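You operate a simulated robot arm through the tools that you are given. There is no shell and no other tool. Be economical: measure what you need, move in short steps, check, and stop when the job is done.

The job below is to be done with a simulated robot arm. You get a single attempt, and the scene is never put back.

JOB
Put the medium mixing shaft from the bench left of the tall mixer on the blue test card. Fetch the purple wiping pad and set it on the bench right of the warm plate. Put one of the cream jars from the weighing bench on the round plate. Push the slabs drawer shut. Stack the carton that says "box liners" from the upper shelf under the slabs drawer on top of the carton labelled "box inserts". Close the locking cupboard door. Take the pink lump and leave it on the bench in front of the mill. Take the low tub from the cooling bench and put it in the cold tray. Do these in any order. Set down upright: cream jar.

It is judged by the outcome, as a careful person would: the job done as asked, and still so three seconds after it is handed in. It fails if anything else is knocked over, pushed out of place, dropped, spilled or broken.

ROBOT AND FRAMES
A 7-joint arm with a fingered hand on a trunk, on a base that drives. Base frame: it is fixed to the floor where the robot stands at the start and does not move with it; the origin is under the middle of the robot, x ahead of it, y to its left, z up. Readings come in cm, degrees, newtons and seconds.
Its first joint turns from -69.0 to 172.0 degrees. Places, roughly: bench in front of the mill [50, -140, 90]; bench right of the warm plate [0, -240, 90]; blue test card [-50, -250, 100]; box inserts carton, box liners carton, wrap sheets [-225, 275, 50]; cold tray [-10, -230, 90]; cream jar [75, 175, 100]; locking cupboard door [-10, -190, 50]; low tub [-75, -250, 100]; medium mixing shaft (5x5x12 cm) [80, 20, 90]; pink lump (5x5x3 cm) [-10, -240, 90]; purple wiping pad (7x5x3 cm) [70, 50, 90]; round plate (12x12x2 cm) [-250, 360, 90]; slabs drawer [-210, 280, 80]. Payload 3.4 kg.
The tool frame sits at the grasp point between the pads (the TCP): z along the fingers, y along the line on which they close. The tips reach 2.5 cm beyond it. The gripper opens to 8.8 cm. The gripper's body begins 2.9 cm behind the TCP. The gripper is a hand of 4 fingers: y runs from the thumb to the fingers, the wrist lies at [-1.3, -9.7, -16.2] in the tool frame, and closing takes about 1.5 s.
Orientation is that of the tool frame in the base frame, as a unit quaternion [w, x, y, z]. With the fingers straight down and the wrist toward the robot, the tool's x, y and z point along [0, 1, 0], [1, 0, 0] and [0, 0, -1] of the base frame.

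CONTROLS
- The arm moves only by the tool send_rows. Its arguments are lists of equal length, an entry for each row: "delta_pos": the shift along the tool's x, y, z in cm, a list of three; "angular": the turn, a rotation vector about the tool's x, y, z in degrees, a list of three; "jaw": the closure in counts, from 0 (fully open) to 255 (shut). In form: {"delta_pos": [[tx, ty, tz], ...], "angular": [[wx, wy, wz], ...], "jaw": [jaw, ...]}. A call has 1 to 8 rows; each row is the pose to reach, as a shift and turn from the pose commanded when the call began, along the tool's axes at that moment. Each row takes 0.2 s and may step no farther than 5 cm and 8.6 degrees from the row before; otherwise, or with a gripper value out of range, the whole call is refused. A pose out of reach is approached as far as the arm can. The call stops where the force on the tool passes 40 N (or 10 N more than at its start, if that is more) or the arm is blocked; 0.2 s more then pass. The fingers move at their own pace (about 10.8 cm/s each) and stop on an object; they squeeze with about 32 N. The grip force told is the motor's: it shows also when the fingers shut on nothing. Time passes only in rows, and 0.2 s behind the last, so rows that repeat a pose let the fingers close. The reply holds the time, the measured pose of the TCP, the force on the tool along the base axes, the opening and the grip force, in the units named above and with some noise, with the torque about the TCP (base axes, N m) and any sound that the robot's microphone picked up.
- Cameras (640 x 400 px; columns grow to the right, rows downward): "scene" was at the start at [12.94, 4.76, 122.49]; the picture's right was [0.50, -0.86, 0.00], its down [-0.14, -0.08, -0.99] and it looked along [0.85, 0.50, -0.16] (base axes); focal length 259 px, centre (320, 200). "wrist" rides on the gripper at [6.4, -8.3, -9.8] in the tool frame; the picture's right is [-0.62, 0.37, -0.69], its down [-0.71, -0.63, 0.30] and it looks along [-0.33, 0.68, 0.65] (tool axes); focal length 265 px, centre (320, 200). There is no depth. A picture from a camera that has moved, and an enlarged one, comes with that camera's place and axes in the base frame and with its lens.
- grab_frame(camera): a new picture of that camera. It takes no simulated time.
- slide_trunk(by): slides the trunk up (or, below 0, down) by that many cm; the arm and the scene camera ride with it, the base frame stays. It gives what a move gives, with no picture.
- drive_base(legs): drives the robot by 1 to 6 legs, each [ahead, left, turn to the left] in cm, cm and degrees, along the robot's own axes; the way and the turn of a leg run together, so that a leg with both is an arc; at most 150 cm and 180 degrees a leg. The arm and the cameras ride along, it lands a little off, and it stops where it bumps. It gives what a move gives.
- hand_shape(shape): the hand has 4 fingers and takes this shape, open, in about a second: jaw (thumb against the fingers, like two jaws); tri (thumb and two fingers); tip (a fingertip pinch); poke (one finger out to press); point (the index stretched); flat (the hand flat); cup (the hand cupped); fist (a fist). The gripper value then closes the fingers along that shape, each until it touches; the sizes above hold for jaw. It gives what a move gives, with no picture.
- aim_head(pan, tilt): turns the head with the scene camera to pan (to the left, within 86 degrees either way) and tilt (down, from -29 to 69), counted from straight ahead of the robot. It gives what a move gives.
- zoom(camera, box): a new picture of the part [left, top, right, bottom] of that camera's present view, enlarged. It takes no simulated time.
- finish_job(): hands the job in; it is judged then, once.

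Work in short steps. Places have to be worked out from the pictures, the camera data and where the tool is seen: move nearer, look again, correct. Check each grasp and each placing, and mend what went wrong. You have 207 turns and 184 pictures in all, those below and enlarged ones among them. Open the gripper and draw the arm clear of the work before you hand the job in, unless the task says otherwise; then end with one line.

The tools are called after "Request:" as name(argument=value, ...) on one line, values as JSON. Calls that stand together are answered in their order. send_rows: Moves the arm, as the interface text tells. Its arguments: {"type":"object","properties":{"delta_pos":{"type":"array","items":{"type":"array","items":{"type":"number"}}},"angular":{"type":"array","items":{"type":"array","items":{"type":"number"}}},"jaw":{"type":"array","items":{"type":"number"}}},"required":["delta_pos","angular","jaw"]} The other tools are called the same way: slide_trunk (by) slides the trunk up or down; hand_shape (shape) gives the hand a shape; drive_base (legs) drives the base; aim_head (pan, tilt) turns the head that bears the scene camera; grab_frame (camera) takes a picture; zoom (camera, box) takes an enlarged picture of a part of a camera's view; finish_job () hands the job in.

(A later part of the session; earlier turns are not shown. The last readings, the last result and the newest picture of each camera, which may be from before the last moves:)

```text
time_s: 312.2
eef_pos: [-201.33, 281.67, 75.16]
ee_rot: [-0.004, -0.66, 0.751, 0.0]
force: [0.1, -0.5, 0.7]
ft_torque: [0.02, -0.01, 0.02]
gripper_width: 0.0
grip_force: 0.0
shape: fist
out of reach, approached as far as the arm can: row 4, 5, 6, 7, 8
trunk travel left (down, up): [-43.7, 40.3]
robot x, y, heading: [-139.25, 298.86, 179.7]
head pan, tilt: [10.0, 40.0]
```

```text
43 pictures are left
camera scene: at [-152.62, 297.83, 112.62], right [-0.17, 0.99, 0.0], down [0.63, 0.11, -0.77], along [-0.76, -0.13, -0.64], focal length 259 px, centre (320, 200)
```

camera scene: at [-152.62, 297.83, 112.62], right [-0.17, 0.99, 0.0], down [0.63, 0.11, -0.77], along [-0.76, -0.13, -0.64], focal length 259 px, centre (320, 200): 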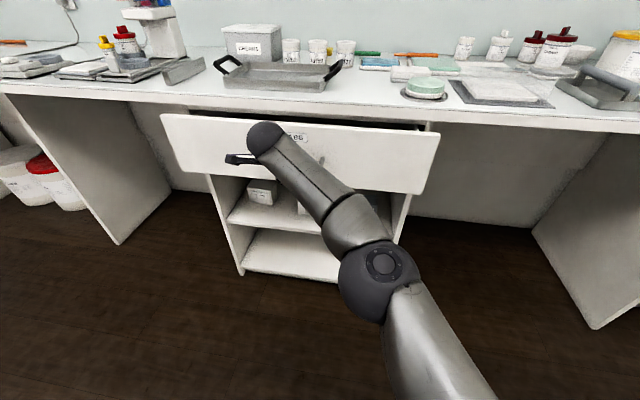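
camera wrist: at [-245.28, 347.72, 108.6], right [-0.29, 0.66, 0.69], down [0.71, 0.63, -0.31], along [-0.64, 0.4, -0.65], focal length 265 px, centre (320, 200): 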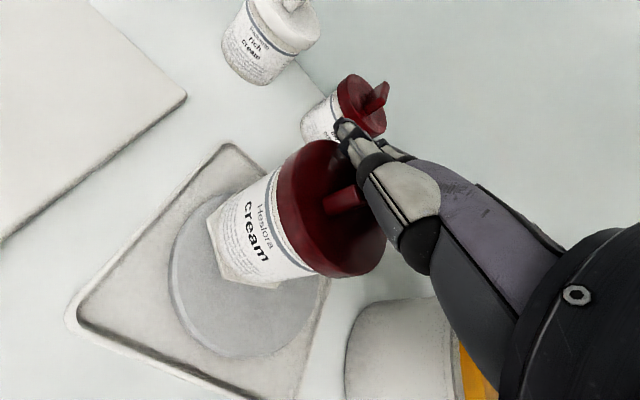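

Nearly shut; the arm is at its reach. I drive the base ahead 4 cm and then finish with small steps.

Request:
drive_base(legs=[[4, 0, 0]])

Request:
drive_base(legs=[[4, 0, 0]])

Request:
grab_frame(camera="scene")

```text
time_s: 313.1
eef_pos: [-205.38, 281.81, 75.14]
ee_rot: [-0.004, -0.661, 0.751, 0.0]
force: [-0.2, 0.0, -0.9]
ft_torque: [0.02, -0.01, 0.03]
gripper_width: 8.06
grip_force: 0.1
shape: fist
trunk travel left (down, up): [-43.7, 40.3]
robot x, y, heading: [-143.4, 299.28, 179.4]
head pan, tilt: [10.0, 40.0]
```

```text
time_s: 314.0
eef_pos: [-209.36, 281.89, 75.08]
ee_rot: [-0.003, -0.661, 0.751, 0.001]
force: [-0.2, 0.0, -0.1]
ft_torque: [-0.01, 0.0, 0.05]
gripper_width: 8.05
grip_force: 0.1
shape: fist
trunk travel left (down, up): [-43.7, 40.3]
robot x, y, heading: [-146.95, 299.26, 179.5]
head pan, tilt: [10.0, 40.0]
```

```text
42 pictures are left
camera scene: at [-160.61, 297.9, 112.61], right [-0.17, 0.99, 0.0], down [0.63, 0.11, -0.77], along [-0.76, -0.13, -0.64], focal length 259 px, centre (320, 200)
```

scene: 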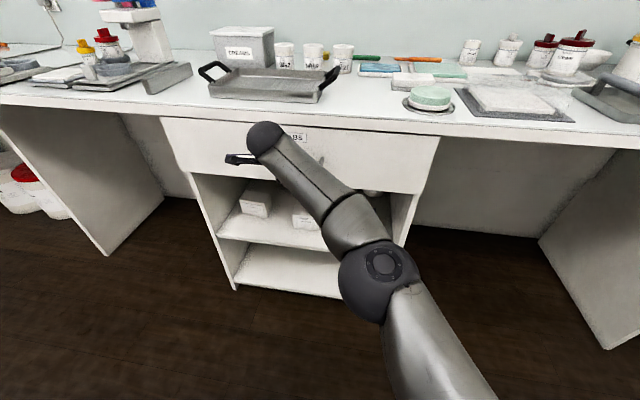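

It looks nearly flush. One more small push to be sure.

Request:
drive_base(legs=[[2.5, 0, 0]])

Request:
zoom(camera="scene", box=[140, 90, 460, 290])

```text
time_s: 314.9
eef_pos: [-210.32, 281.79, 75.5]
ee_rot: [-0.002, -0.662, 0.749, -0.001]
force: [16.9, 6.3, 5.8]
ft_torque: [-0.13, 0.55, -0.23]
gripper_width: 8.06
grip_force: 0.0
shape: fist
trunk travel left (down, up): [-43.7, 40.3]
robot x, y, heading: [-149.18, 299.43, 179.7]
head pan, tilt: [10.0, 40.0]
stopped in leg 1: the force on the tool passed its limit (the readings are from after the stop); the commanded pose is now the measured one
```

```text
2.00 times, centred on (300, 190) of scene
camera zoom: at [-161.92, 298.09, 112.68], right [-0.17, 0.99, 0.0], down [0.63, 0.1, -0.77], along [-0.76, -0.13, -0.64], focal length 518 px, centre (360, 220)
```

zoom: 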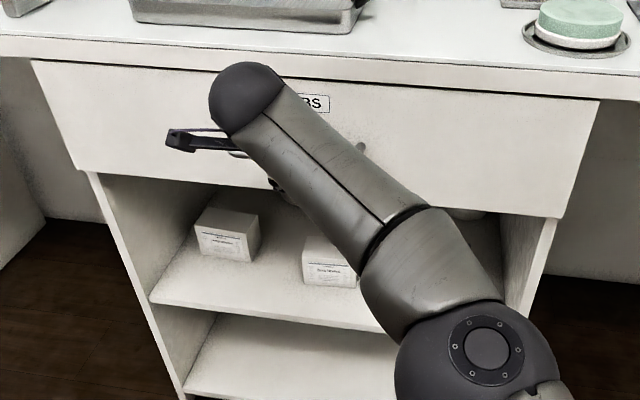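

The drawer is shut (push met 17 N). I back straight off and lower the trunk to view the shelf with the cartons.

Request:
drive_base(legs=[[-20, 0, 0]])

Request:
slide_trunk(by=-20)

Request:
aim_head(pan=5, tilt=25)

Request:
grab_frame(camera="scene")

```text
time_s: 316.4
eef_pos: [-190.77, 281.37, 75.1]
ee_rot: [0.0, -0.663, 0.749, -0.002]
force: [0.3, -0.5, -0.3]
ft_torque: [-0.01, 0.0, 0.03]
gripper_width: 8.04
grip_force: 0.0
shape: fist
trunk travel left (down, up): [-43.7, 40.3]
robot x, y, heading: [-128.76, 299.26, 179.7]
head pan, tilt: [10.0, 40.0]
```

```text
time_s: 318.6
eef_pos: [-190.85, 281.4, 55.04]
ee_rot: [0.0, -0.663, 0.748, -0.003]
force: [0.8, 0.8, 0.3]
ft_torque: [-0.01, 0.0, -0.01]
gripper_width: 8.07
grip_force: 0.0
shape: fist
trunk travel left (down, up): [-23.7, 60.3]
robot x, y, heading: [-128.84, 299.02, 179.8]
head pan, tilt: [10.0, 40.0]
```

```text
time_s: 319.4
eef_pos: [-190.77, 281.25, 55.04]
ee_rot: [0.0, -0.663, 0.749, -0.002]
force: [0.6, 0.1, 0.0]
ft_torque: [0.01, -0.02, -0.01]
gripper_width: 8.03
grip_force: 0.0
shape: fist
trunk travel left (down, up): [-23.7, 60.3]
robot x, y, heading: [-129.08, 298.71, 180.0]
head pan, tilt: [5.0, 25.0]
```

```text
40 pictures are left
camera scene: at [-143.26, 298.43, 94.95], right [-0.08, 1.0, 0.0], down [0.42, 0.03, -0.91], along [-0.9, -0.07, -0.42], focal length 259 px, centre (320, 200)
```

scene: 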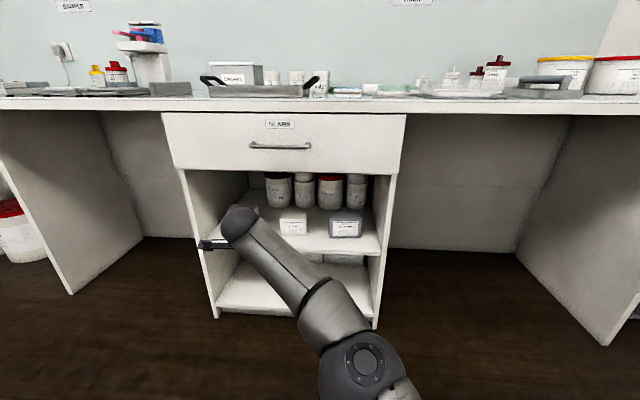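

Drawer is shut. I strafe left so the arm doesn't hide the cartons, and zoom on their labels.

Request:
drive_base(legs=[[0, 36, 0]])

Request:
aim_head(pan=-20, tilt=25)

Request:
grab_frame(camera="scene")

Request:
zoom(camera="scene", box=[220, 130, 420, 270])

```text
time_s: 321.7
eef_pos: [-191.06, 244.96, 55.07]
ee_rot: [-0.001, -0.663, 0.748, -0.001]
force: [-0.2, -0.2, 0.4]
ft_torque: [0.01, 0.01, -0.01]
gripper_width: 8.05
grip_force: 0.0
shape: fist
trunk travel left (down, up): [-23.7, 60.3]
robot x, y, heading: [-129.03, 262.13, 180.0]
head pan, tilt: [5.0, 25.0]
```

```text
time_s: 322.6
eef_pos: [-190.91, 244.83, 55.08]
ee_rot: [0.0, -0.663, 0.749, -0.002]
force: [0.2, -0.7, 0.5]
ft_torque: [-0.04, -0.01, 0.01]
gripper_width: 8.08
grip_force: 0.1
shape: fist
trunk travel left (down, up): [-23.7, 60.3]
robot x, y, heading: [-129.41, 262.58, 179.5]
head pan, tilt: [-20.0, 25.0]
```

```text
39 pictures are left
camera scene: at [-142.93, 265.9, 94.95], right [0.35, 0.94, 0.0], down [0.4, -0.15, -0.91], along [-0.85, 0.31, -0.42], focal length 259 px, centre (320, 200)
```

scene: 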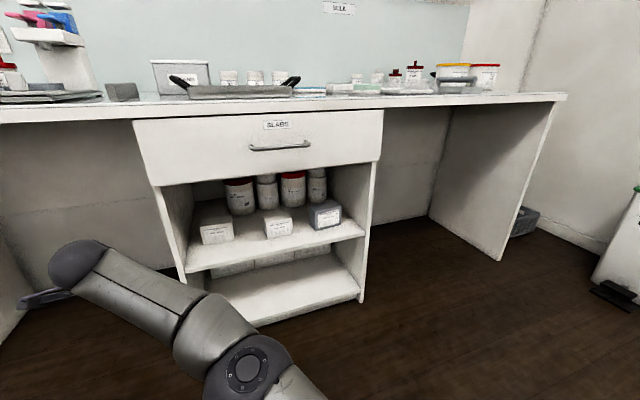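

```text
2.86 times, centred on (320, 200) of scene
camera zoom: at [-142.93, 265.9, 94.95], right [0.35, 0.94, 0.0], down [0.4, -0.15, -0.91], along [-0.85, 0.31, -0.42], focal length 739 px, centre (320, 200)
```

zoom: 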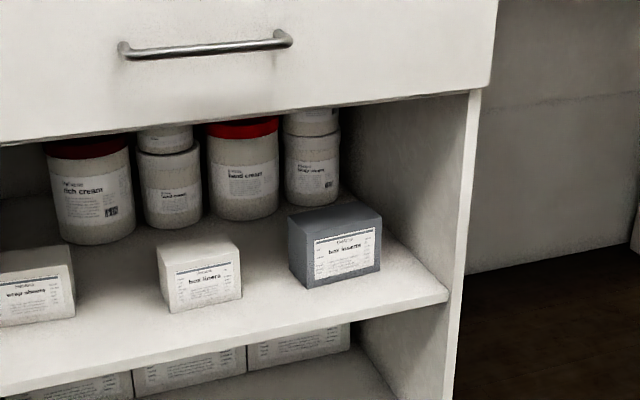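

Labels read: left "wrap sheets", middle "box liners", right grey "box inserts". Box liners is centred near (-223.6, 279), top z≈50.6, on a shelf at z≈44. I set the hand to jaw, retract and tilt it 15°, and line up.

Request:
hand_shape(shape="jaw")

Request:
send_rows(delta_pos=[[0, -3.5, 0], [0, -7, 0], [0, -10.5, 0], [0, -14, 0], [0, -16, 0]], angular=[[-3, 0, -2], [-6, 0, -4], [-9, 0, -6], [-12, 0, -7], [-15, 0, -7]], jaw=[0, 0, 0, 0, 0])

Request:
drive_base(legs=[[0, -34, 0.3], [30, 0, 0]])

Request:
aim_head(pan=10, tilt=45)

Request:
grab_frame(camera="scene")

Request:
grab_frame(camera="wrist")

```text
time_s: 323.5
eef_pos: [-191.09, 244.92, 55.1]
ee_rot: [0.001, -0.662, 0.749, -0.002]
force: [-0.2, -0.3, 0.3]
ft_torque: [0.01, -0.02, 0.02]
gripper_width: 8.76
grip_force: 0.0
shape: jaw
trunk travel left (down, up): [-23.7, 60.3]
robot x, y, heading: [-129.0, 262.34, 179.8]
head pan, tilt: [-20.0, 25.0]
```

```text
time_s: 324.7
eef_pos: [-175.04, 243.03, 55.42]
ee_rot: [-0.086, -0.701, 0.702, 0.097]
force: [0.0, 0.2, 0.1]
ft_torque: [0.02, 0.02, -0.01]
gripper_width: 8.77
grip_force: 0.1
shape: jaw
trunk travel left (down, up): [-23.7, 60.3]
robot x, y, heading: [-129.12, 262.75, 179.9]
head pan, tilt: [-20.0, 25.0]
```

```text
time_s: 328.6
eef_pos: [-204.92, 276.82, 55.31]
ee_rot: [-0.086, -0.701, 0.701, 0.096]
force: [-1.0, 0.4, -0.3]
ft_torque: [-0.01, 0.0, 0.0]
gripper_width: 8.79
grip_force: 0.1
shape: jaw
trunk travel left (down, up): [-23.7, 60.3]
robot x, y, heading: [-158.93, 296.38, 179.2]
head pan, tilt: [-20.0, 25.0]
```

```text
time_s: 329.5
eef_pos: [-204.98, 276.78, 55.23]
ee_rot: [-0.086, -0.701, 0.702, 0.095]
force: [0.3, -0.6, 0.8]
ft_torque: [0.02, -0.02, 0.02]
gripper_width: 8.78
grip_force: 0.1
shape: jaw
trunk travel left (down, up): [-23.7, 60.3]
robot x, y, heading: [-158.9, 296.68, 179.7]
head pan, tilt: [10.0, 45.0]
```

```text
37 pictures are left
camera scene: at [-172.1, 295.16, 91.9], right [-0.17, 0.99, 0.0], down [0.7, 0.12, -0.71], along [-0.7, -0.12, -0.71], focal length 259 px, centre (320, 200)
```

scene: 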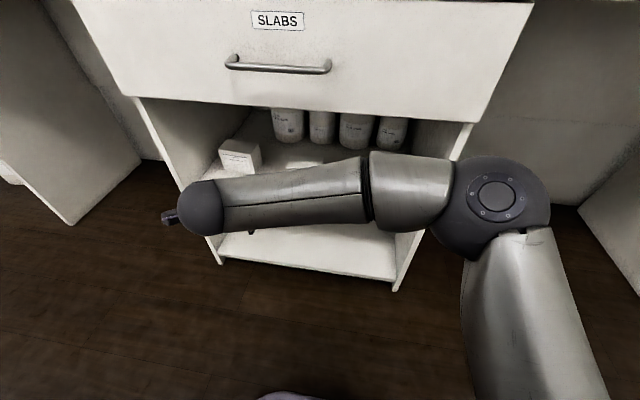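

```text
36 pictures are left
camera wrist: at [-194.32, 270.21, 62.43], right [-0.18, 0.61, 0.77], down [0.53, 0.72, -0.45], along [-0.83, 0.33, -0.45], focal length 265 px, centre (320, 200)
```

wrist: 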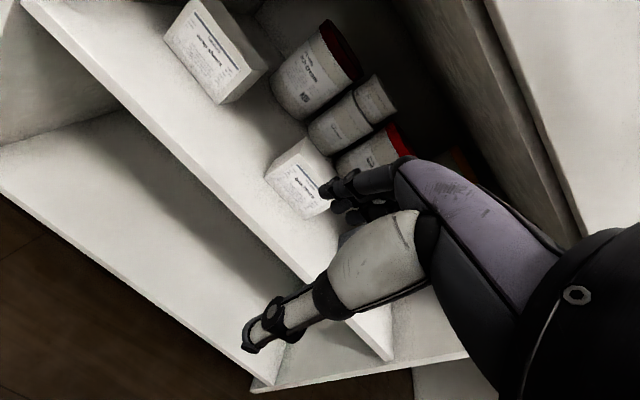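

The hand is lined up in front. I lower the trunk 1.5 cm and drive 15 cm ahead, bringing the open hand over the box-liners carton.

Request:
slide_trunk(by=-1.5)

Request:
drive_base(legs=[[14, -2, 0.3]])

Request:
grab_frame(camera="wrist")

```text
time_s: 330.1
eef_pos: [-204.85, 276.84, 53.95]
ee_rot: [-0.086, -0.701, 0.701, 0.096]
force: [0.1, 0.0, 0.8]
ft_torque: [0.01, -0.01, 0.03]
gripper_width: 8.78
grip_force: 0.0
shape: jaw
trunk travel left (down, up): [-22.2, 61.8]
robot x, y, heading: [-158.82, 296.4, 179.6]
head pan, tilt: [10.0, 45.0]
```

```text
time_s: 331.5
eef_pos: [-218.69, 278.6, 53.69]
ee_rot: [0.087, 0.703, -0.7, -0.095]
force: [0.2, -0.5, -0.3]
ft_torque: [0.01, 0.0, -0.01]
gripper_width: 8.75
grip_force: 0.0
shape: jaw
trunk travel left (down, up): [-22.2, 61.8]
robot x, y, heading: [-172.97, 297.79, 179.9]
head pan, tilt: [10.0, 45.0]
```

```text
35 pictures are left
camera wrist: at [-208.05, 272.04, 60.93], right [-0.18, 0.61, 0.77], down [0.53, 0.72, -0.45], along [-0.83, 0.33, -0.45], focal length 265 px, centre (320, 200)
```

wrist: 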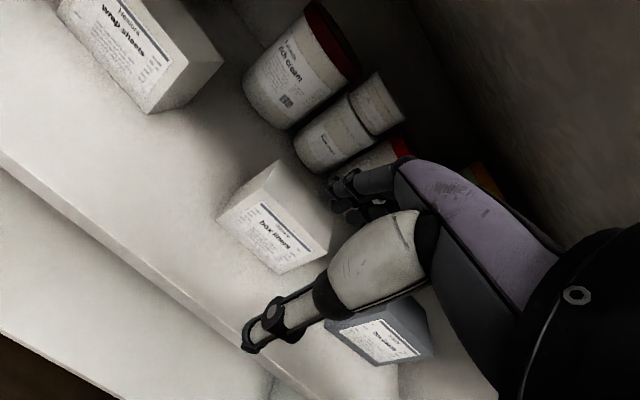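

Comparing both views, the shelf is at z≈39 and the carton is at (-231.6, 281), top z≈46.3. I move the open hand in over it at z≈51.

Request:
send_rows(delta_pos=[[-0.6, 3.5, 2], [-1.2, 7, 3.8], [-1.9, 9.5, 5], [-1.9, 11.2, 5.8]], angular=[[0, 0, 0], [0, 0, 0], [0, 0, 0], [0, 0, 0]], jaw=[0, 0, 0, 0])

Request:
grab_frame(camera="wrist")

Request:
grab_frame(camera="scene")

```text
time_s: 332.5
eef_pos: [-231.05, 280.47, 51.01]
ee_rot: [0.086, 0.704, -0.698, -0.096]
force: [0.3, -0.6, -0.5]
ft_torque: [0.0, 0.01, -0.01]
gripper_width: 8.75
grip_force: 0.0
shape: jaw
trunk travel left (down, up): [-22.2, 61.8]
robot x, y, heading: [-173.28, 298.17, 180.1]
head pan, tilt: [10.0, 45.0]
```

```text
34 pictures are left
camera wrist: at [-220.44, 273.95, 58.16], right [-0.18, 0.61, 0.77], down [0.53, 0.72, -0.45], along [-0.83, 0.33, -0.45], focal length 265 px, centre (320, 200)
```

wrist: 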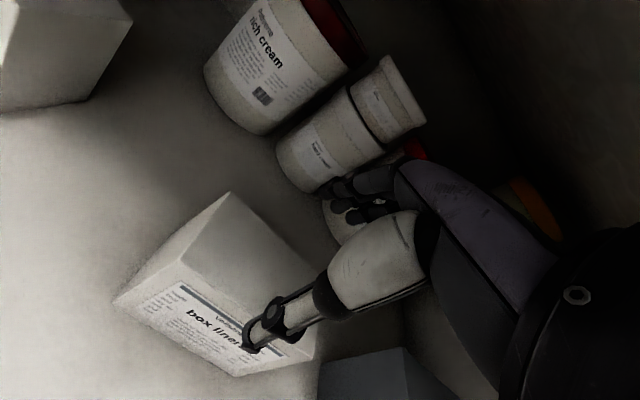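

```text
33 pictures are left
camera scene: at [-185.96, 297.1, 90.4], right [-0.17, 0.98, 0.0], down [0.7, 0.12, -0.71], along [-0.7, -0.12, -0.71], focal length 259 px, centre (320, 200)
```

scene: 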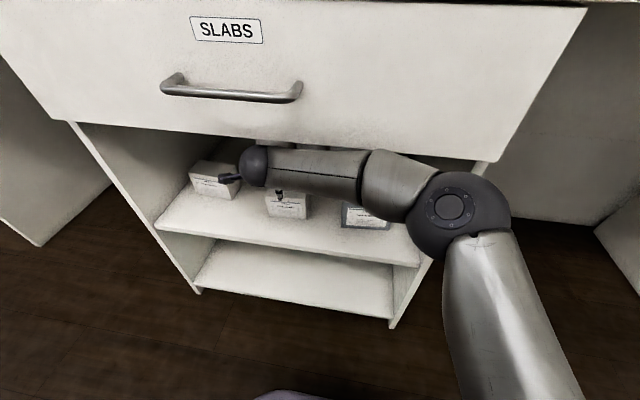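

The carton's top spans x≈-227.5…-233.8, y≈276.5…286. I shift 1.2 cm toward the robot and descend vertically to z≈44.3.

Request:
send_rows(delta_pos=[[0, -1.2, -0.3], [0, -1.8, 2], [0, -2.4, 4.2], [0, -2.9, 6.2]], angular=[[0, 0, 0], [0, 0, 0], [0, 0, 0], [0, 0, 0]], jaw=[0, 0, 0, 0])

Request:
grab_frame(camera="wrist")

```text
time_s: 333.5
eef_pos: [-229.7, 280.42, 44.99]
ee_rot: [0.091, 0.702, -0.7, -0.098]
force: [-5.1, -1.4, 20.5]
ft_torque: [-0.01, 0.8, 0.08]
gripper_width: 8.76
grip_force: 0.1
shape: jaw
trunk travel left (down, up): [-22.2, 61.8]
robot x, y, heading: [-172.88, 298.24, 179.8]
head pan, tilt: [10.0, 45.0]
```

```text
32 pictures are left
camera wrist: at [-219.11, 273.98, 52.03], right [-0.17, 0.61, 0.77], down [0.53, 0.72, -0.45], along [-0.83, 0.33, -0.45], focal length 265 px, centre (320, 200)
```

wrist: 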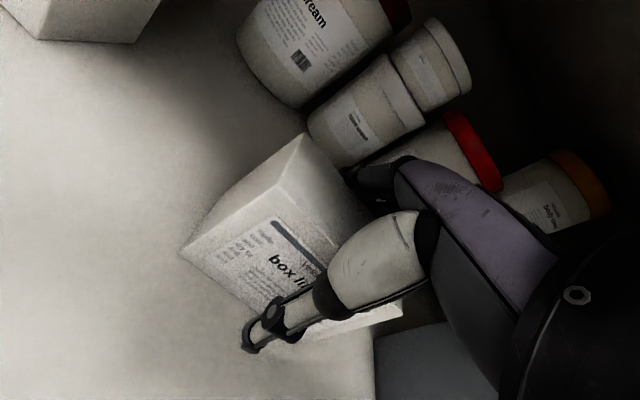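

The fingers' inner side rubs the carton's far top edge. Depth is sufficient; I ease up slightly and close.

Request:
send_rows(delta_pos=[[0, 0.2, -0.3], [0, 0.2, -0.3], [0, 0.2, -0.3], [0, 0.2, -0.3], [0, 0.2, -0.3], [0, 0.2, -0.3], [0, 0.2, -0.3]], angular=[[0, 0, 0], [0, 0, 0], [0, 0, 0], [0, 0, 0], [0, 0, 0], [0, 0, 0], [0, 0, 0]], jaw=[60, 120, 180, 230, 255, 255, 255])

Request:
send_rows(delta_pos=[[0, 0.3, -1], [0, 0.6, -2], [0, 0.9, -3.2]], angular=[[0, 0, 0], [0, 0, 0], [0, 0, 0]], jaw=[255, 255, 255])

Request:
grab_frame(camera="wrist")

Request:
zoom(camera="scene", box=[170, 130, 430, 280])

```text
time_s: 335.1
eef_pos: [-229.72, 280.5, 44.8]
ee_rot: [0.087, 0.703, -0.699, -0.096]
force: [0.2, -0.3, -1.5]
ft_torque: [-0.02, 0.0, -0.02]
gripper_width: 5.52
grip_force: 31.4
shape: jaw
trunk travel left (down, up): [-22.2, 61.8]
robot x, y, heading: [-172.9, 298.45, 179.9]
head pan, tilt: [10.0, 45.0]
```

```text
time_s: 335.9
eef_pos: [-229.99, 280.39, 47.94]
ee_rot: [0.086, 0.703, -0.7, -0.094]
force: [-0.1, 0.1, -0.8]
ft_torque: [0.0, 0.02, -0.03]
gripper_width: 5.54
grip_force: 32.2
shape: jaw
trunk travel left (down, up): [-22.2, 61.8]
robot x, y, heading: [-172.83, 298.43, 179.9]
head pan, tilt: [10.0, 45.0]
```

```text
31 pictures are left
camera wrist: at [-219.34, 273.92, 55.1], right [-0.18, 0.61, 0.77], down [0.53, 0.72, -0.44], along [-0.83, 0.33, -0.45], focal length 265 px, centre (320, 200)
```

wrist: 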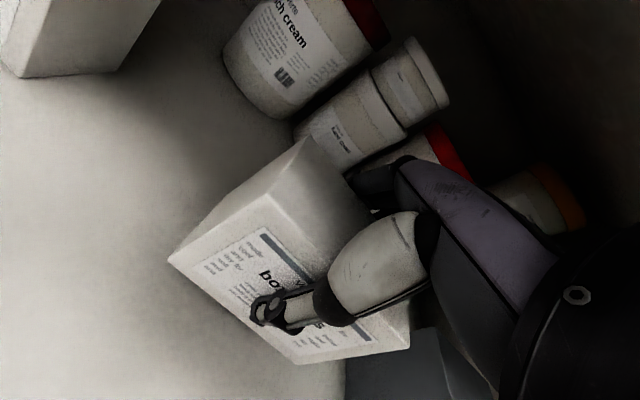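

```text
2.46 times, centred on (300, 205) of scene
camera zoom: at [-185.98, 297.09, 90.39], right [-0.17, 0.98, 0.0], down [0.7, 0.12, -0.71], along [-0.7, -0.12, -0.71], focal length 637 px, centre (369, 188)
```

zoom: 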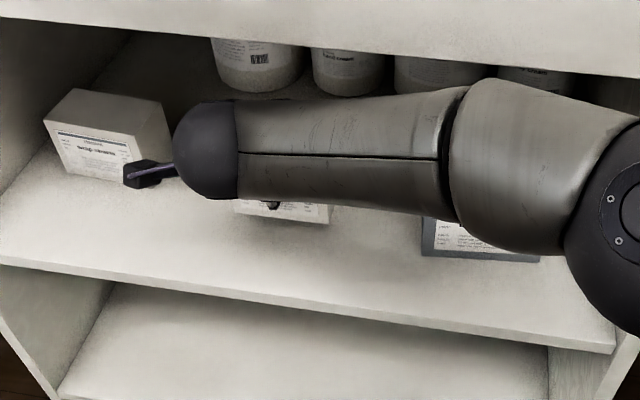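

The carton is held. To avoid the forearm hitting the cabinet's side, I raise it, back out of the cabinet, and re-pose the arm straighter before re-entering over the inserts carton.

Request:
send_rows(delta_pos=[[0, 0.5, -2], [0, 1, -4], [0, 1.4, -5.4]], angular=[[0, 0, 0], [0, 0, 0], [0, 0, 0]], jaw=[255, 255, 255])

Request:
drive_base(legs=[[-30, 0, 0]])

Request:
send_rows(delta_pos=[[-3.5, 1, 0], [-7, 2, 0], [-10.5, 3, 0], [-14, 4, 0], [-17.5, 5, 0], [-20, 6, 0]], angular=[[0, 0, 0], [0, 0, 0], [0, 0, 0], [0, 0, 0], [0, 0, 0], [0, 0, 0]], jaw=[255, 255, 255, 255, 255, 255])

Request:
grab_frame(camera="scene")

Request:
grab_frame(camera="wrist")

```text
time_s: 336.7
eef_pos: [-229.55, 280.27, 52.49]
ee_rot: [0.077, 0.707, -0.697, -0.094]
force: [-0.1, 0.5, -0.3]
ft_torque: [-0.01, -0.02, -0.01]
gripper_width: 5.51
grip_force: 32.7
shape: jaw
trunk travel left (down, up): [-22.2, 61.8]
robot x, y, heading: [-172.79, 298.56, 179.9]
head pan, tilt: [10.0, 45.0]
```

```text
time_s: 338.7
eef_pos: [-199.93, 280.6, 53.4]
ee_rot: [-0.086, -0.7, 0.703, 0.097]
force: [-1.1, 0.1, -1.8]
ft_torque: [-0.01, 0.01, 0.0]
gripper_width: 5.49
grip_force: 32.0
shape: jaw
trunk travel left (down, up): [-22.2, 61.8]
robot x, y, heading: [-142.89, 298.05, 179.4]
head pan, tilt: [10.0, 45.0]
```

```text
time_s: 340.1
eef_pos: [-205.21, 300.97, 55.4]
ee_rot: [-0.086, -0.7, 0.703, 0.096]
force: [-0.5, 0.7, -0.6]
ft_torque: [-0.01, 0.03, 0.0]
gripper_width: 5.51
grip_force: 32.3
shape: jaw
trunk travel left (down, up): [-22.2, 61.8]
robot x, y, heading: [-142.45, 298.26, 179.3]
head pan, tilt: [10.0, 45.0]
```

```text
29 pictures are left
camera scene: at [-155.79, 297.05, 90.39], right [-0.16, 0.99, 0.0], down [0.7, 0.12, -0.71], along [-0.7, -0.12, -0.71], focal length 259 px, centre (320, 200)
```

scene: 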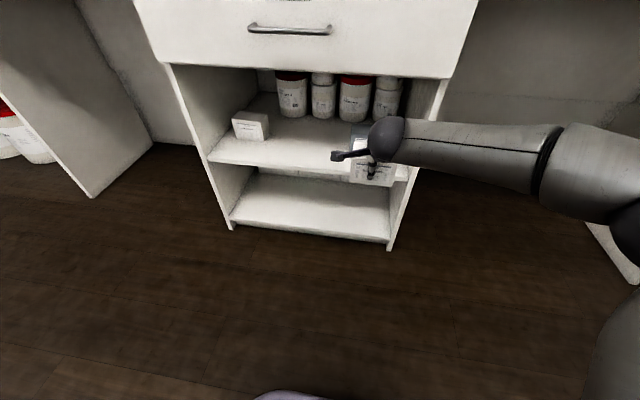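

```text
28 pictures are left
camera wrist: at [-194.71, 294.37, 62.58], right [-0.18, 0.61, 0.77], down [0.54, 0.72, -0.44], along [-0.83, 0.33, -0.45], focal length 265 px, centre (320, 200)
```

wrist: 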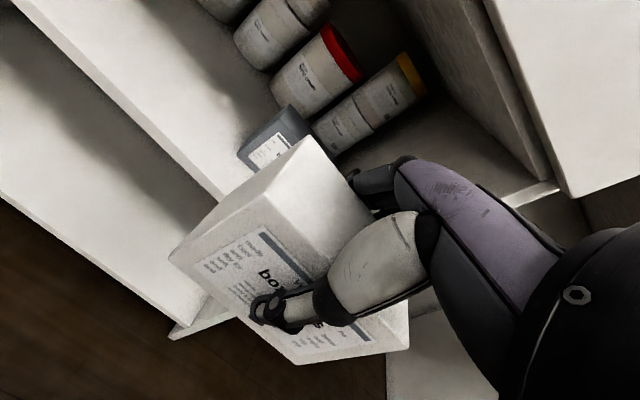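

The elbow flares right and would hit the cabinet side. I back off and turn the robot 45° right, so the forearm will point out of the cabinet into the room.

Request:
drive_base(legs=[[-10, 0, 0], [0, 0, -44.3], [-14.5, 18, 0]])

```text
time_s: 344.6
eef_pos: [-178.2, 320.85, 55.35]
ee_rot: [-0.043, -0.381, 0.915, 0.121]
force: [-0.3, 0.2, -1.1]
ft_torque: [0.0, 0.01, 0.06]
gripper_width: 5.48
grip_force: 31.9
shape: jaw
trunk travel left (down, up): [-22.2, 61.8]
robot x, y, heading: [-135.41, 274.92, 134.7]
head pan, tilt: [10.0, 45.0]
```

I turn the hand 45° back so the carton faces the shelf squarely, and shift the arm left at the same time.

Request:
send_rows(delta_pos=[[2.8, -2.07, -0.58], [5.6, -4.13, -1.17], [8.4, -6.2, -1.75], [11.2, -8.27, -2.33], [14, -10.3, -2.9], [16.85, -12.4, -3.5]], angular=[[-0.1, 1.9, -7.2], [-0.2, 3.8, -14.5], [-0.3, 5.7, -21.7], [-0.4, 7.6, -28.9], [-0.5, 9.5, -36.2], [-0.6, 11.4, -43.4]], jaw=[255, 255, 255, 255, 255, 255])

Request:
aim_head(pan=40, tilt=35)

Request:
grab_frame(camera="scene")

```text
time_s: 346.0
eef_pos: [-180.86, 299.89, 55.56]
ee_rot: [0.086, 0.702, -0.7, -0.096]
force: [-0.2, 0.4, -1.2]
ft_torque: [-0.03, 0.01, 0.02]
gripper_width: 5.49
grip_force: 32.1
shape: jaw
trunk travel left (down, up): [-22.2, 61.8]
robot x, y, heading: [-135.4, 274.55, 134.9]
head pan, tilt: [10.0, 45.0]
```

```text
time_s: 347.0
eef_pos: [-180.93, 299.91, 55.5]
ee_rot: [0.087, 0.702, -0.7, -0.096]
force: [0.2, -0.2, -0.8]
ft_torque: [0.03, 0.03, 0.03]
gripper_width: 5.5
grip_force: 31.8
shape: jaw
trunk travel left (down, up): [-22.2, 61.8]
robot x, y, heading: [-135.5, 274.85, 134.7]
head pan, tilt: [40.0, 35.0]
```

```text
27 pictures are left
camera scene: at [-147.84, 279.47, 91.87], right [0.09, 1.0, 0.0], down [0.57, -0.05, -0.82], along [-0.82, 0.07, -0.57], focal length 259 px, centre (320, 200)
```

scene: 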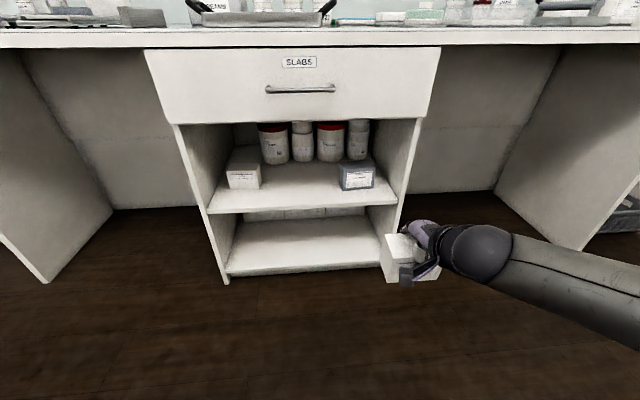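

Better, but I turn a further 15° so the forearm clears the right side panel, and lower slightly to pass under the drawer.

Request:
drive_base(legs=[[0, 0, -15]])

Request:
send_rows(delta_pos=[[1.8, 1.6, 1.1], [3.5, 3.2, 2.1], [5.3, 4.75, 3.2]], angular=[[0, 1.3, -4.8], [-0.1, 2.5, -9.7], [-0.15, 3.8, -14.5]], jaw=[255, 255, 255])

Request:
aim_head(pan=55, tilt=35)

Request:
grab_frame(camera="scene")

```text
time_s: 348.3
eef_pos: [-172.88, 310.77, 55.59]
ee_rot: [-0.073, -0.604, 0.787, 0.106]
force: [0.0, 0.4, -2.1]
ft_torque: [-0.03, -0.03, 0.01]
gripper_width: 5.46
grip_force: 31.1
shape: jaw
trunk travel left (down, up): [-22.2, 61.8]
robot x, y, heading: [-135.17, 274.96, 119.7]
head pan, tilt: [40.0, 35.0]
```

```text
time_s: 349.1
eef_pos: [-179.5, 307.34, 53.5]
ee_rot: [0.085, 0.702, -0.701, -0.095]
force: [0.0, -0.1, -1.6]
ft_torque: [0.0, -0.01, -0.03]
gripper_width: 5.48
grip_force: 32.3
shape: jaw
trunk travel left (down, up): [-22.2, 61.8]
robot x, y, heading: [-135.76, 274.89, 119.9]
head pan, tilt: [40.0, 35.0]
```

```text
time_s: 349.9
eef_pos: [-179.31, 307.07, 53.6]
ee_rot: [-0.086, -0.701, 0.701, 0.095]
force: [-0.1, -0.5, -1.4]
ft_torque: [0.01, 0.01, 0.01]
gripper_width: 5.46
grip_force: 32.4
shape: jaw
trunk travel left (down, up): [-22.2, 61.8]
robot x, y, heading: [-135.59, 275.13, 119.9]
head pan, tilt: [55.0, 35.0]
```

```text
26 pictures are left
camera scene: at [-146.8, 280.29, 91.87], right [0.09, 1.0, 0.0], down [0.57, -0.05, -0.82], along [-0.82, 0.08, -0.57], focal length 259 px, centre (320, 200)
```

scene: 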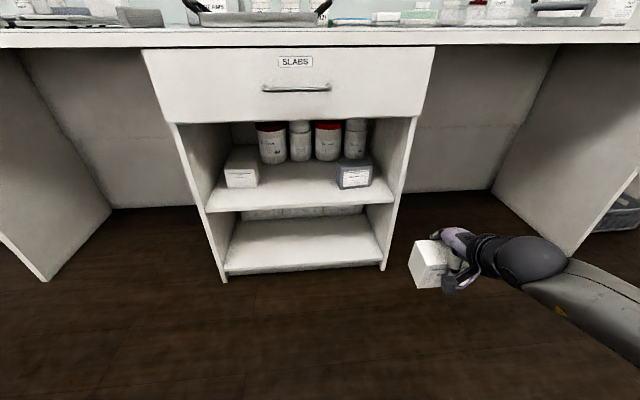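

I turn 20° further for more clearance, compensating with the hand again.

Request:
drive_base(legs=[[0, 0, -20]])

Request:
send_rows(delta_pos=[[3.3, 2.7, 0.7], [6.7, 5.3, 1.4], [10, 8, 2.1]], angular=[[0, 1.7, -6.4], [-0.1, 3.4, -12.9], [-0.2, 5.1, -19.3]], jaw=[255, 255, 255])

Request:
aim_head(pan=70, tilt=35)

Request:
grab_frame(camera="scene")

```text
time_s: 351.3
eef_pos: [-165.84, 320.22, 53.57]
ee_rot: [-0.068, -0.57, 0.812, 0.108]
force: [0.2, -0.5, -0.5]
ft_torque: [0.0, 0.01, -0.01]
gripper_width: 5.44
grip_force: 31.9
shape: jaw
trunk travel left (down, up): [-22.2, 61.8]
robot x, y, heading: [-135.26, 275.4, 99.8]
head pan, tilt: [55.0, 35.0]
```

```text
time_s: 352.1
eef_pos: [-170.39, 312.61, 56.07]
ee_rot: [-0.089, -0.673, 0.731, 0.069]
force: [0.6, 0.3, -1.5]
ft_torque: [-0.01, -0.01, 0.0]
gripper_width: 5.41
grip_force: 32.2
shape: jaw
out of reach, approached as far as the arm can: row 2, 3
trunk travel left (down, up): [-22.2, 61.8]
robot x, y, heading: [-135.23, 274.99, 99.6]
head pan, tilt: [55.0, 35.0]
```

```text
time_s: 352.9
eef_pos: [-170.47, 312.55, 56.04]
ee_rot: [-0.089, -0.672, 0.732, 0.069]
force: [-1.3, -0.4, -2.1]
ft_torque: [0.04, -0.03, 0.02]
gripper_width: 5.41
grip_force: 32.1
shape: jaw
trunk travel left (down, up): [-22.2, 61.8]
robot x, y, heading: [-135.83, 274.89, 100.2]
head pan, tilt: [70.0, 35.0]
```

```text
25 pictures are left
camera scene: at [-145.06, 281.62, 91.88], right [0.18, 0.98, 0.0], down [0.56, -0.1, -0.82], along [-0.81, 0.15, -0.57], focal length 259 px, centre (320, 200)
```

scene: 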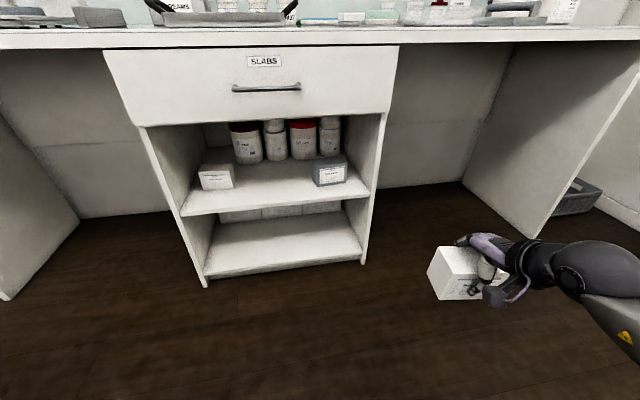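

The arm reached its limit there; I turn back 10° as a compromise, re-level the yaw and lower to z≈53.6.

Request:
drive_base(legs=[[0, 0, 10]])

Request:
send_rows(delta_pos=[[0, -0.3, 1.2], [0, -0.55, 2.4]], angular=[[0, -0.6, 2.5], [0, -1.1, 4.9]], jaw=[255, 255])

```text
time_s: 354.0
eef_pos: [-176.4, 305.79, 56.05]
ee_rot: [0.095, 0.734, -0.67, -0.062]
force: [0.7, 0.4, -2.5]
ft_torque: [-0.02, -0.02, -0.01]
gripper_width: 5.39
grip_force: 32.5
shape: jaw
trunk travel left (down, up): [-22.2, 61.8]
robot x, y, heading: [-135.39, 274.87, 109.9]
head pan, tilt: [70.0, 35.0]
```

```text
time_s: 354.6
eef_pos: [-176.62, 305.74, 53.71]
ee_rot: [0.091, 0.703, -0.703, -0.065]
force: [0.4, -0.6, -2.1]
ft_torque: [0.03, 0.01, -0.03]
gripper_width: 5.42
grip_force: 31.5
shape: jaw
trunk travel left (down, up): [-22.2, 61.8]
robot x, y, heading: [-135.69, 275.25, 110.0]
head pan, tilt: [70.0, 35.0]
```

Now I translate the base toward the shelf (mostly sideways), first to x≈-212, and check alignment.

Request:
drive_base(legs=[[9, 34.5, 0]])

Request:
grab_frame(camera="scene")

Request:
grab_frame(camera="wrist")

```text
time_s: 356.9
eef_pos: [-212.62, 302.07, 53.63]
ee_rot: [0.09, 0.706, -0.699, -0.064]
force: [-0.1, -0.5, -2.2]
ft_torque: [-0.02, 0.0, 0.02]
gripper_width: 5.37
grip_force: 31.9
shape: jaw
trunk travel left (down, up): [-22.2, 61.8]
robot x, y, heading: [-171.33, 271.43, 110.2]
head pan, tilt: [70.0, 35.0]
```

```text
24 pictures are left
camera scene: at [-181.99, 276.26, 91.88], right [0.0, 1.0, 0.0], down [0.57, 0.0, -0.82], along [-0.82, 0.0, -0.57], focal length 259 px, centre (320, 200)
```

scene: 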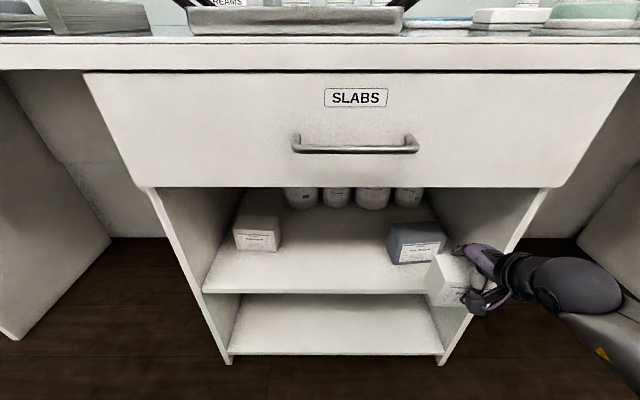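

```text
23 pictures are left
camera wrist: at [-202.26, 295.96, 61.59], right [-0.22, 0.65, 0.73], down [0.54, 0.7, -0.46], along [-0.81, 0.3, -0.5], focal length 265 px, centre (320, 200)
```

wrist: 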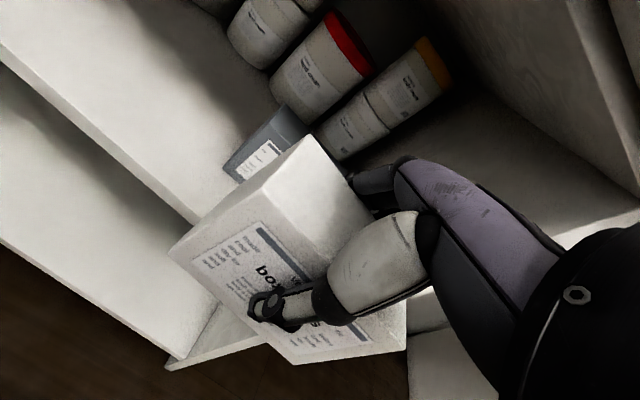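

The view is good. The wrist ball would be close under the drawer, so I tilt the hand 12° more and raise 1.5 cm, then translate the base the last 19 cm in.

Request:
send_rows(delta_pos=[[0, 0.15, -0.7], [0, 0.33, -1.5]], angular=[[-6, 0, 0], [-12, 0, 0]], jaw=[255, 255])

Request:
drive_base(legs=[[3.5, 10, 0]])

Request:
grab_frame(camera="scene")

```text
time_s: 357.5
eef_pos: [-212.73, 302.01, 55.25]
ee_rot: [0.165, 0.692, -0.689, -0.136]
force: [0.1, -0.6, -1.8]
ft_torque: [-0.02, 0.0, 0.0]
gripper_width: 5.39
grip_force: 31.6
shape: jaw
trunk travel left (down, up): [-22.2, 61.8]
robot x, y, heading: [-171.28, 271.45, 110.3]
head pan, tilt: [70.0, 35.0]
```

```text
time_s: 358.7
eef_pos: [-223.17, 302.07, 55.25]
ee_rot: [0.165, 0.692, -0.69, -0.136]
force: [-0.5, 0.4, -0.8]
ft_torque: [-0.03, -0.01, 0.0]
gripper_width: 5.39
grip_force: 31.9
shape: jaw
trunk travel left (down, up): [-22.2, 61.8]
robot x, y, heading: [-181.34, 271.53, 110.2]
head pan, tilt: [70.0, 35.0]
```

```text
22 pictures are left
camera scene: at [-192.38, 276.27, 91.88], right [0.0, 1.0, 0.0], down [0.57, 0.0, -0.82], along [-0.82, 0.0, -0.57], focal length 259 px, centre (320, 200)
```

scene: 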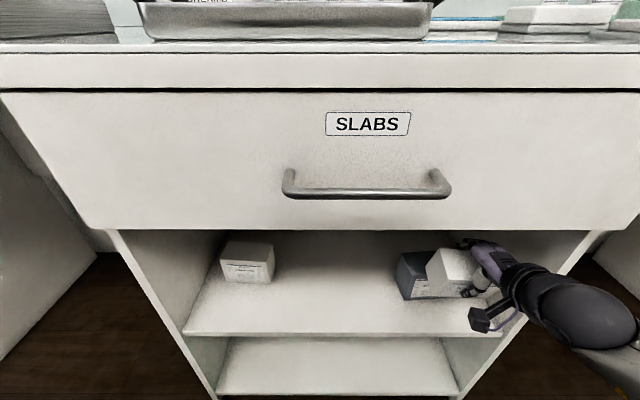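

The carton is about 7 cm short of the inserts carton. I continue the last part and check.

Request:
drive_base(legs=[[1.6, 7.2, 0]])

Request:
grab_frame(camera="scene")

Request:
grab_frame(camera="wrist")

```text
time_s: 359.7
eef_pos: [-230.43, 301.16, 55.31]
ee_rot: [0.164, 0.692, -0.689, -0.136]
force: [-0.9, -0.6, -1.7]
ft_torque: [0.01, 0.03, -0.01]
gripper_width: 5.38
grip_force: 31.6
shape: jaw
trunk travel left (down, up): [-22.2, 61.8]
robot x, y, heading: [-188.71, 270.71, 110.1]
head pan, tilt: [70.0, 35.0]
```

```text
21 pictures are left
camera scene: at [-199.62, 275.33, 91.88], right [0.0, 1.0, 0.0], down [0.57, 0.0, -0.82], along [-0.82, 0.0, -0.57], focal length 259 px, centre (320, 200)
```

scene: 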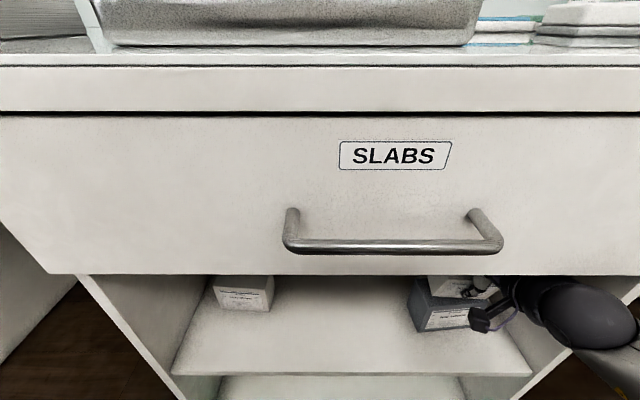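

```text
20 pictures are left
camera wrist: at [-218.53, 295.04, 60.84], right [-0.05, 0.65, 0.76], down [0.44, 0.7, -0.57], along [-0.9, 0.3, -0.32], focal length 265 px, centre (320, 200)
```

wrist: 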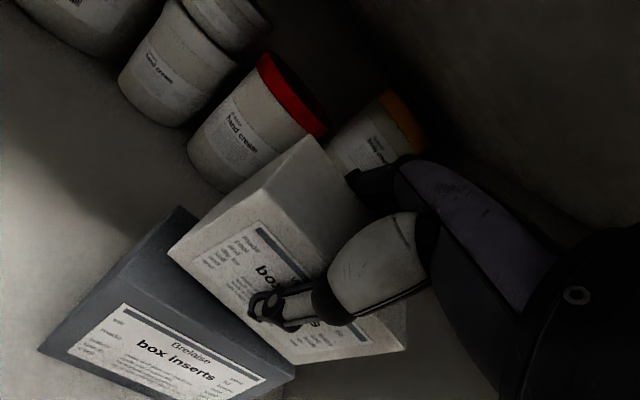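

The liners carton hovers squarely above the inserts carton. I lower until contact.

Request:
send_rows(delta_pos=[[0, -0.3, 0.7], [0, -0.6, 1.3], [0, -0.75, 1.65]], angular=[[0, 0, 0], [0, 0, 0], [0, 0, 0]], jaw=[255, 255, 255])

Request:
send_rows(delta_pos=[[0, -0.15, 0.3], [0, -0.3, 0.6]], angular=[[2, 0, 0], [4, 0, 0]], jaw=[255, 255])

Request:
grab_frame(camera="wrist")

```text
time_s: 360.5
eef_pos: [-230.39, 300.95, 53.88]
ee_rot: [0.167, 0.692, -0.688, -0.14]
force: [-2.0, -0.6, 20.7]
ft_torque: [0.15, -0.25, 0.01]
gripper_width: 5.37
grip_force: 31.4
shape: jaw
trunk travel left (down, up): [-22.2, 61.8]
robot x, y, heading: [-189.06, 270.53, 110.1]
head pan, tilt: [70.0, 35.0]
```

```text
time_s: 361.1
eef_pos: [-230.6, 300.98, 53.79]
ee_rot: [0.149, 0.696, -0.692, -0.122]
force: [-1.5, -2.2, 18.2]
ft_torque: [-0.01, -0.33, 0.04]
gripper_width: 5.35
grip_force: 31.9
shape: jaw
trunk travel left (down, up): [-22.2, 61.8]
robot x, y, heading: [-188.98, 270.49, 110.4]
head pan, tilt: [70.0, 35.0]
stopped in row 2: the force on the tool passed its limit (the readings are from after the stop); the commanded pose is now the measured one
```

```text
19 pictures are left
camera wrist: at [-218.97, 294.92, 59.89], right [-0.09, 0.65, 0.76], down [0.46, 0.7, -0.54], along [-0.88, 0.3, -0.36], focal length 265 px, centre (320, 200)
```

wrist: 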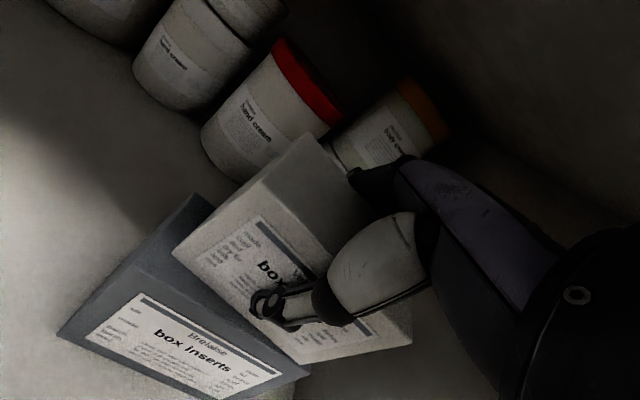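

Contact made on the inserts' top. I untilt 4° more with slight easing so the carton lies nearly flat.

Request:
send_rows(delta_pos=[[0, 0.25, -0.1], [0, 0.5, -0.15]], angular=[[2, 0, 0], [4.5, 0, 0]], jaw=[255, 255])

Request:
zoom(camera="scene", box=[370, 260, 540, 360])

```text
time_s: 361.8
eef_pos: [-230.53, 300.89, 53.46]
ee_rot: [0.122, 0.703, -0.695, -0.096]
force: [-2.3, 8.2, 38.1]
ft_torque: [-0.1, -0.78, -0.17]
gripper_width: 5.34
grip_force: 31.9
shape: jaw
trunk travel left (down, up): [-22.2, 61.8]
robot x, y, heading: [-188.65, 270.79, 110.1]
head pan, tilt: [70.0, 35.0]
stopped in row 2: the force on the tool passed its limit (the readings are from after the stop); the commanded pose is now the measured one
```

```text
3.76 times, centred on (455, 310) of scene
camera zoom: at [-199.2, 275.23, 91.87], right [0.0, 1.0, 0.0], down [0.57, 0.0, -0.82], along [-0.82, 0.0, -0.57], focal length 974 px, centre (-188, -214)
```

zoom: 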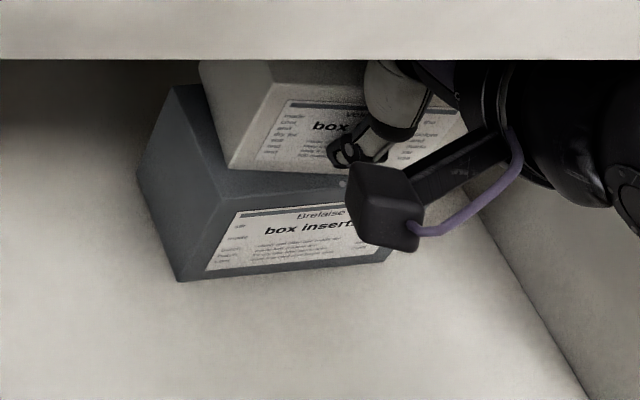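

The carton rests nearly flat on the inserts. I ease the pressure and open the fingers.

Request:
send_rows(delta_pos=[[0, 0.1, -0.4], [0, 0.1, -0.5]], angular=[[0, 0, 0], [0, 0, 0]], jaw=[255, 255])

Request:
send_rows(delta_pos=[[0, 0, 0], [0, 0, 0], [0, 0, 0], [0, 0, 0], [0, 0, 0], [0, 0, 0]], angular=[[0, 0, 0], [0, 0, 0], [0, 0, 0], [0, 0, 0], [0, 0, 0], [0, 0, 0]], jaw=[210, 160, 110, 60, 0, 0])

Request:
grab_frame(camera="wrist")

```text
time_s: 362.2
eef_pos: [-230.47, 300.87, 53.45]
ee_rot: [0.121, 0.704, -0.693, -0.092]
force: [-2.4, 9.2, 39.9]
ft_torque: [-0.12, -0.86, -0.18]
gripper_width: 5.34
grip_force: 32.0
shape: jaw
trunk travel left (down, up): [-22.2, 61.8]
robot x, y, heading: [-189.19, 270.18, 109.8]
head pan, tilt: [70.0, 35.0]
stopped in row 2: the force on the tool passed its limit (the readings are from after the stop); the commanded pose is now the measured one
```

```text
time_s: 363.6
eef_pos: [-230.41, 300.92, 53.33]
ee_rot: [0.119, 0.703, -0.695, -0.091]
force: [-1.9, -1.0, 6.2]
ft_torque: [-0.03, 0.11, 0.02]
gripper_width: 8.75
grip_force: 0.0
shape: jaw
trunk travel left (down, up): [-22.2, 61.8]
robot x, y, heading: [-188.71, 270.19, 110.3]
head pan, tilt: [70.0, 35.0]
```

```text
17 pictures are left
camera wrist: at [-219.37, 294.92, 60.42], right [-0.16, 0.65, 0.75], down [0.5, 0.71, -0.5], along [-0.85, 0.29, -0.44], focal length 265 px, centre (320, 200)
```

wrist: 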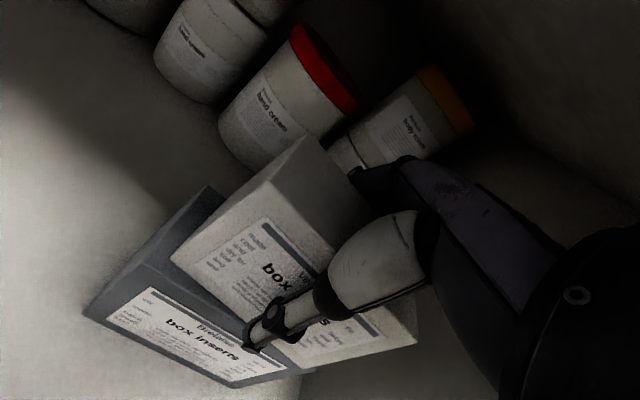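

Opened (6 N). I lift the hand over the stacked carton by tilting and raising slightly, staying under the drawer.

Request:
send_rows(delta_pos=[[0, 0.65, -0.43], [0, 0.92, -1.29], [0, 1.05, -2.4]], angular=[[-3, 0, 0], [-6, 0, 0], [-10, 0, 0]], jaw=[0, 0, 0])

Request:
grab_frame(camera="wrist")

```text
time_s: 364.4
eef_pos: [-231.09, 300.97, 56.16]
ee_rot: [0.18, 0.691, -0.684, -0.151]
force: [-0.1, -0.3, 0.1]
ft_torque: [0.01, 0.03, -0.01]
gripper_width: 8.77
grip_force: 0.0
shape: jaw
trunk travel left (down, up): [-22.2, 61.8]
robot x, y, heading: [-188.79, 270.61, 110.1]
head pan, tilt: [70.0, 35.0]
```

```text
16 pictures are left
camera wrist: at [-219.0, 294.89, 61.12], right [-0.03, 0.65, 0.76], down [0.41, 0.7, -0.58], along [-0.91, 0.3, -0.28], focal length 265 px, centre (320, 200)
```

wrist: 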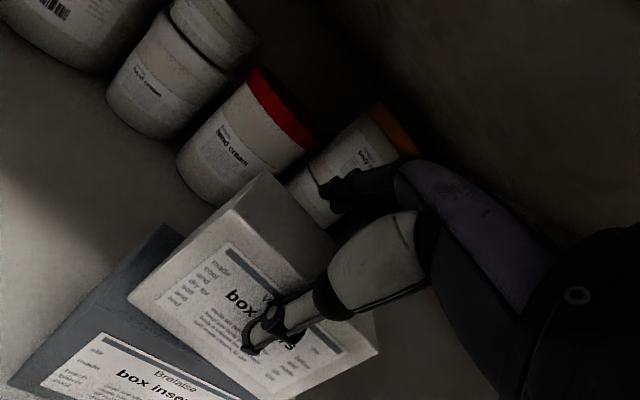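

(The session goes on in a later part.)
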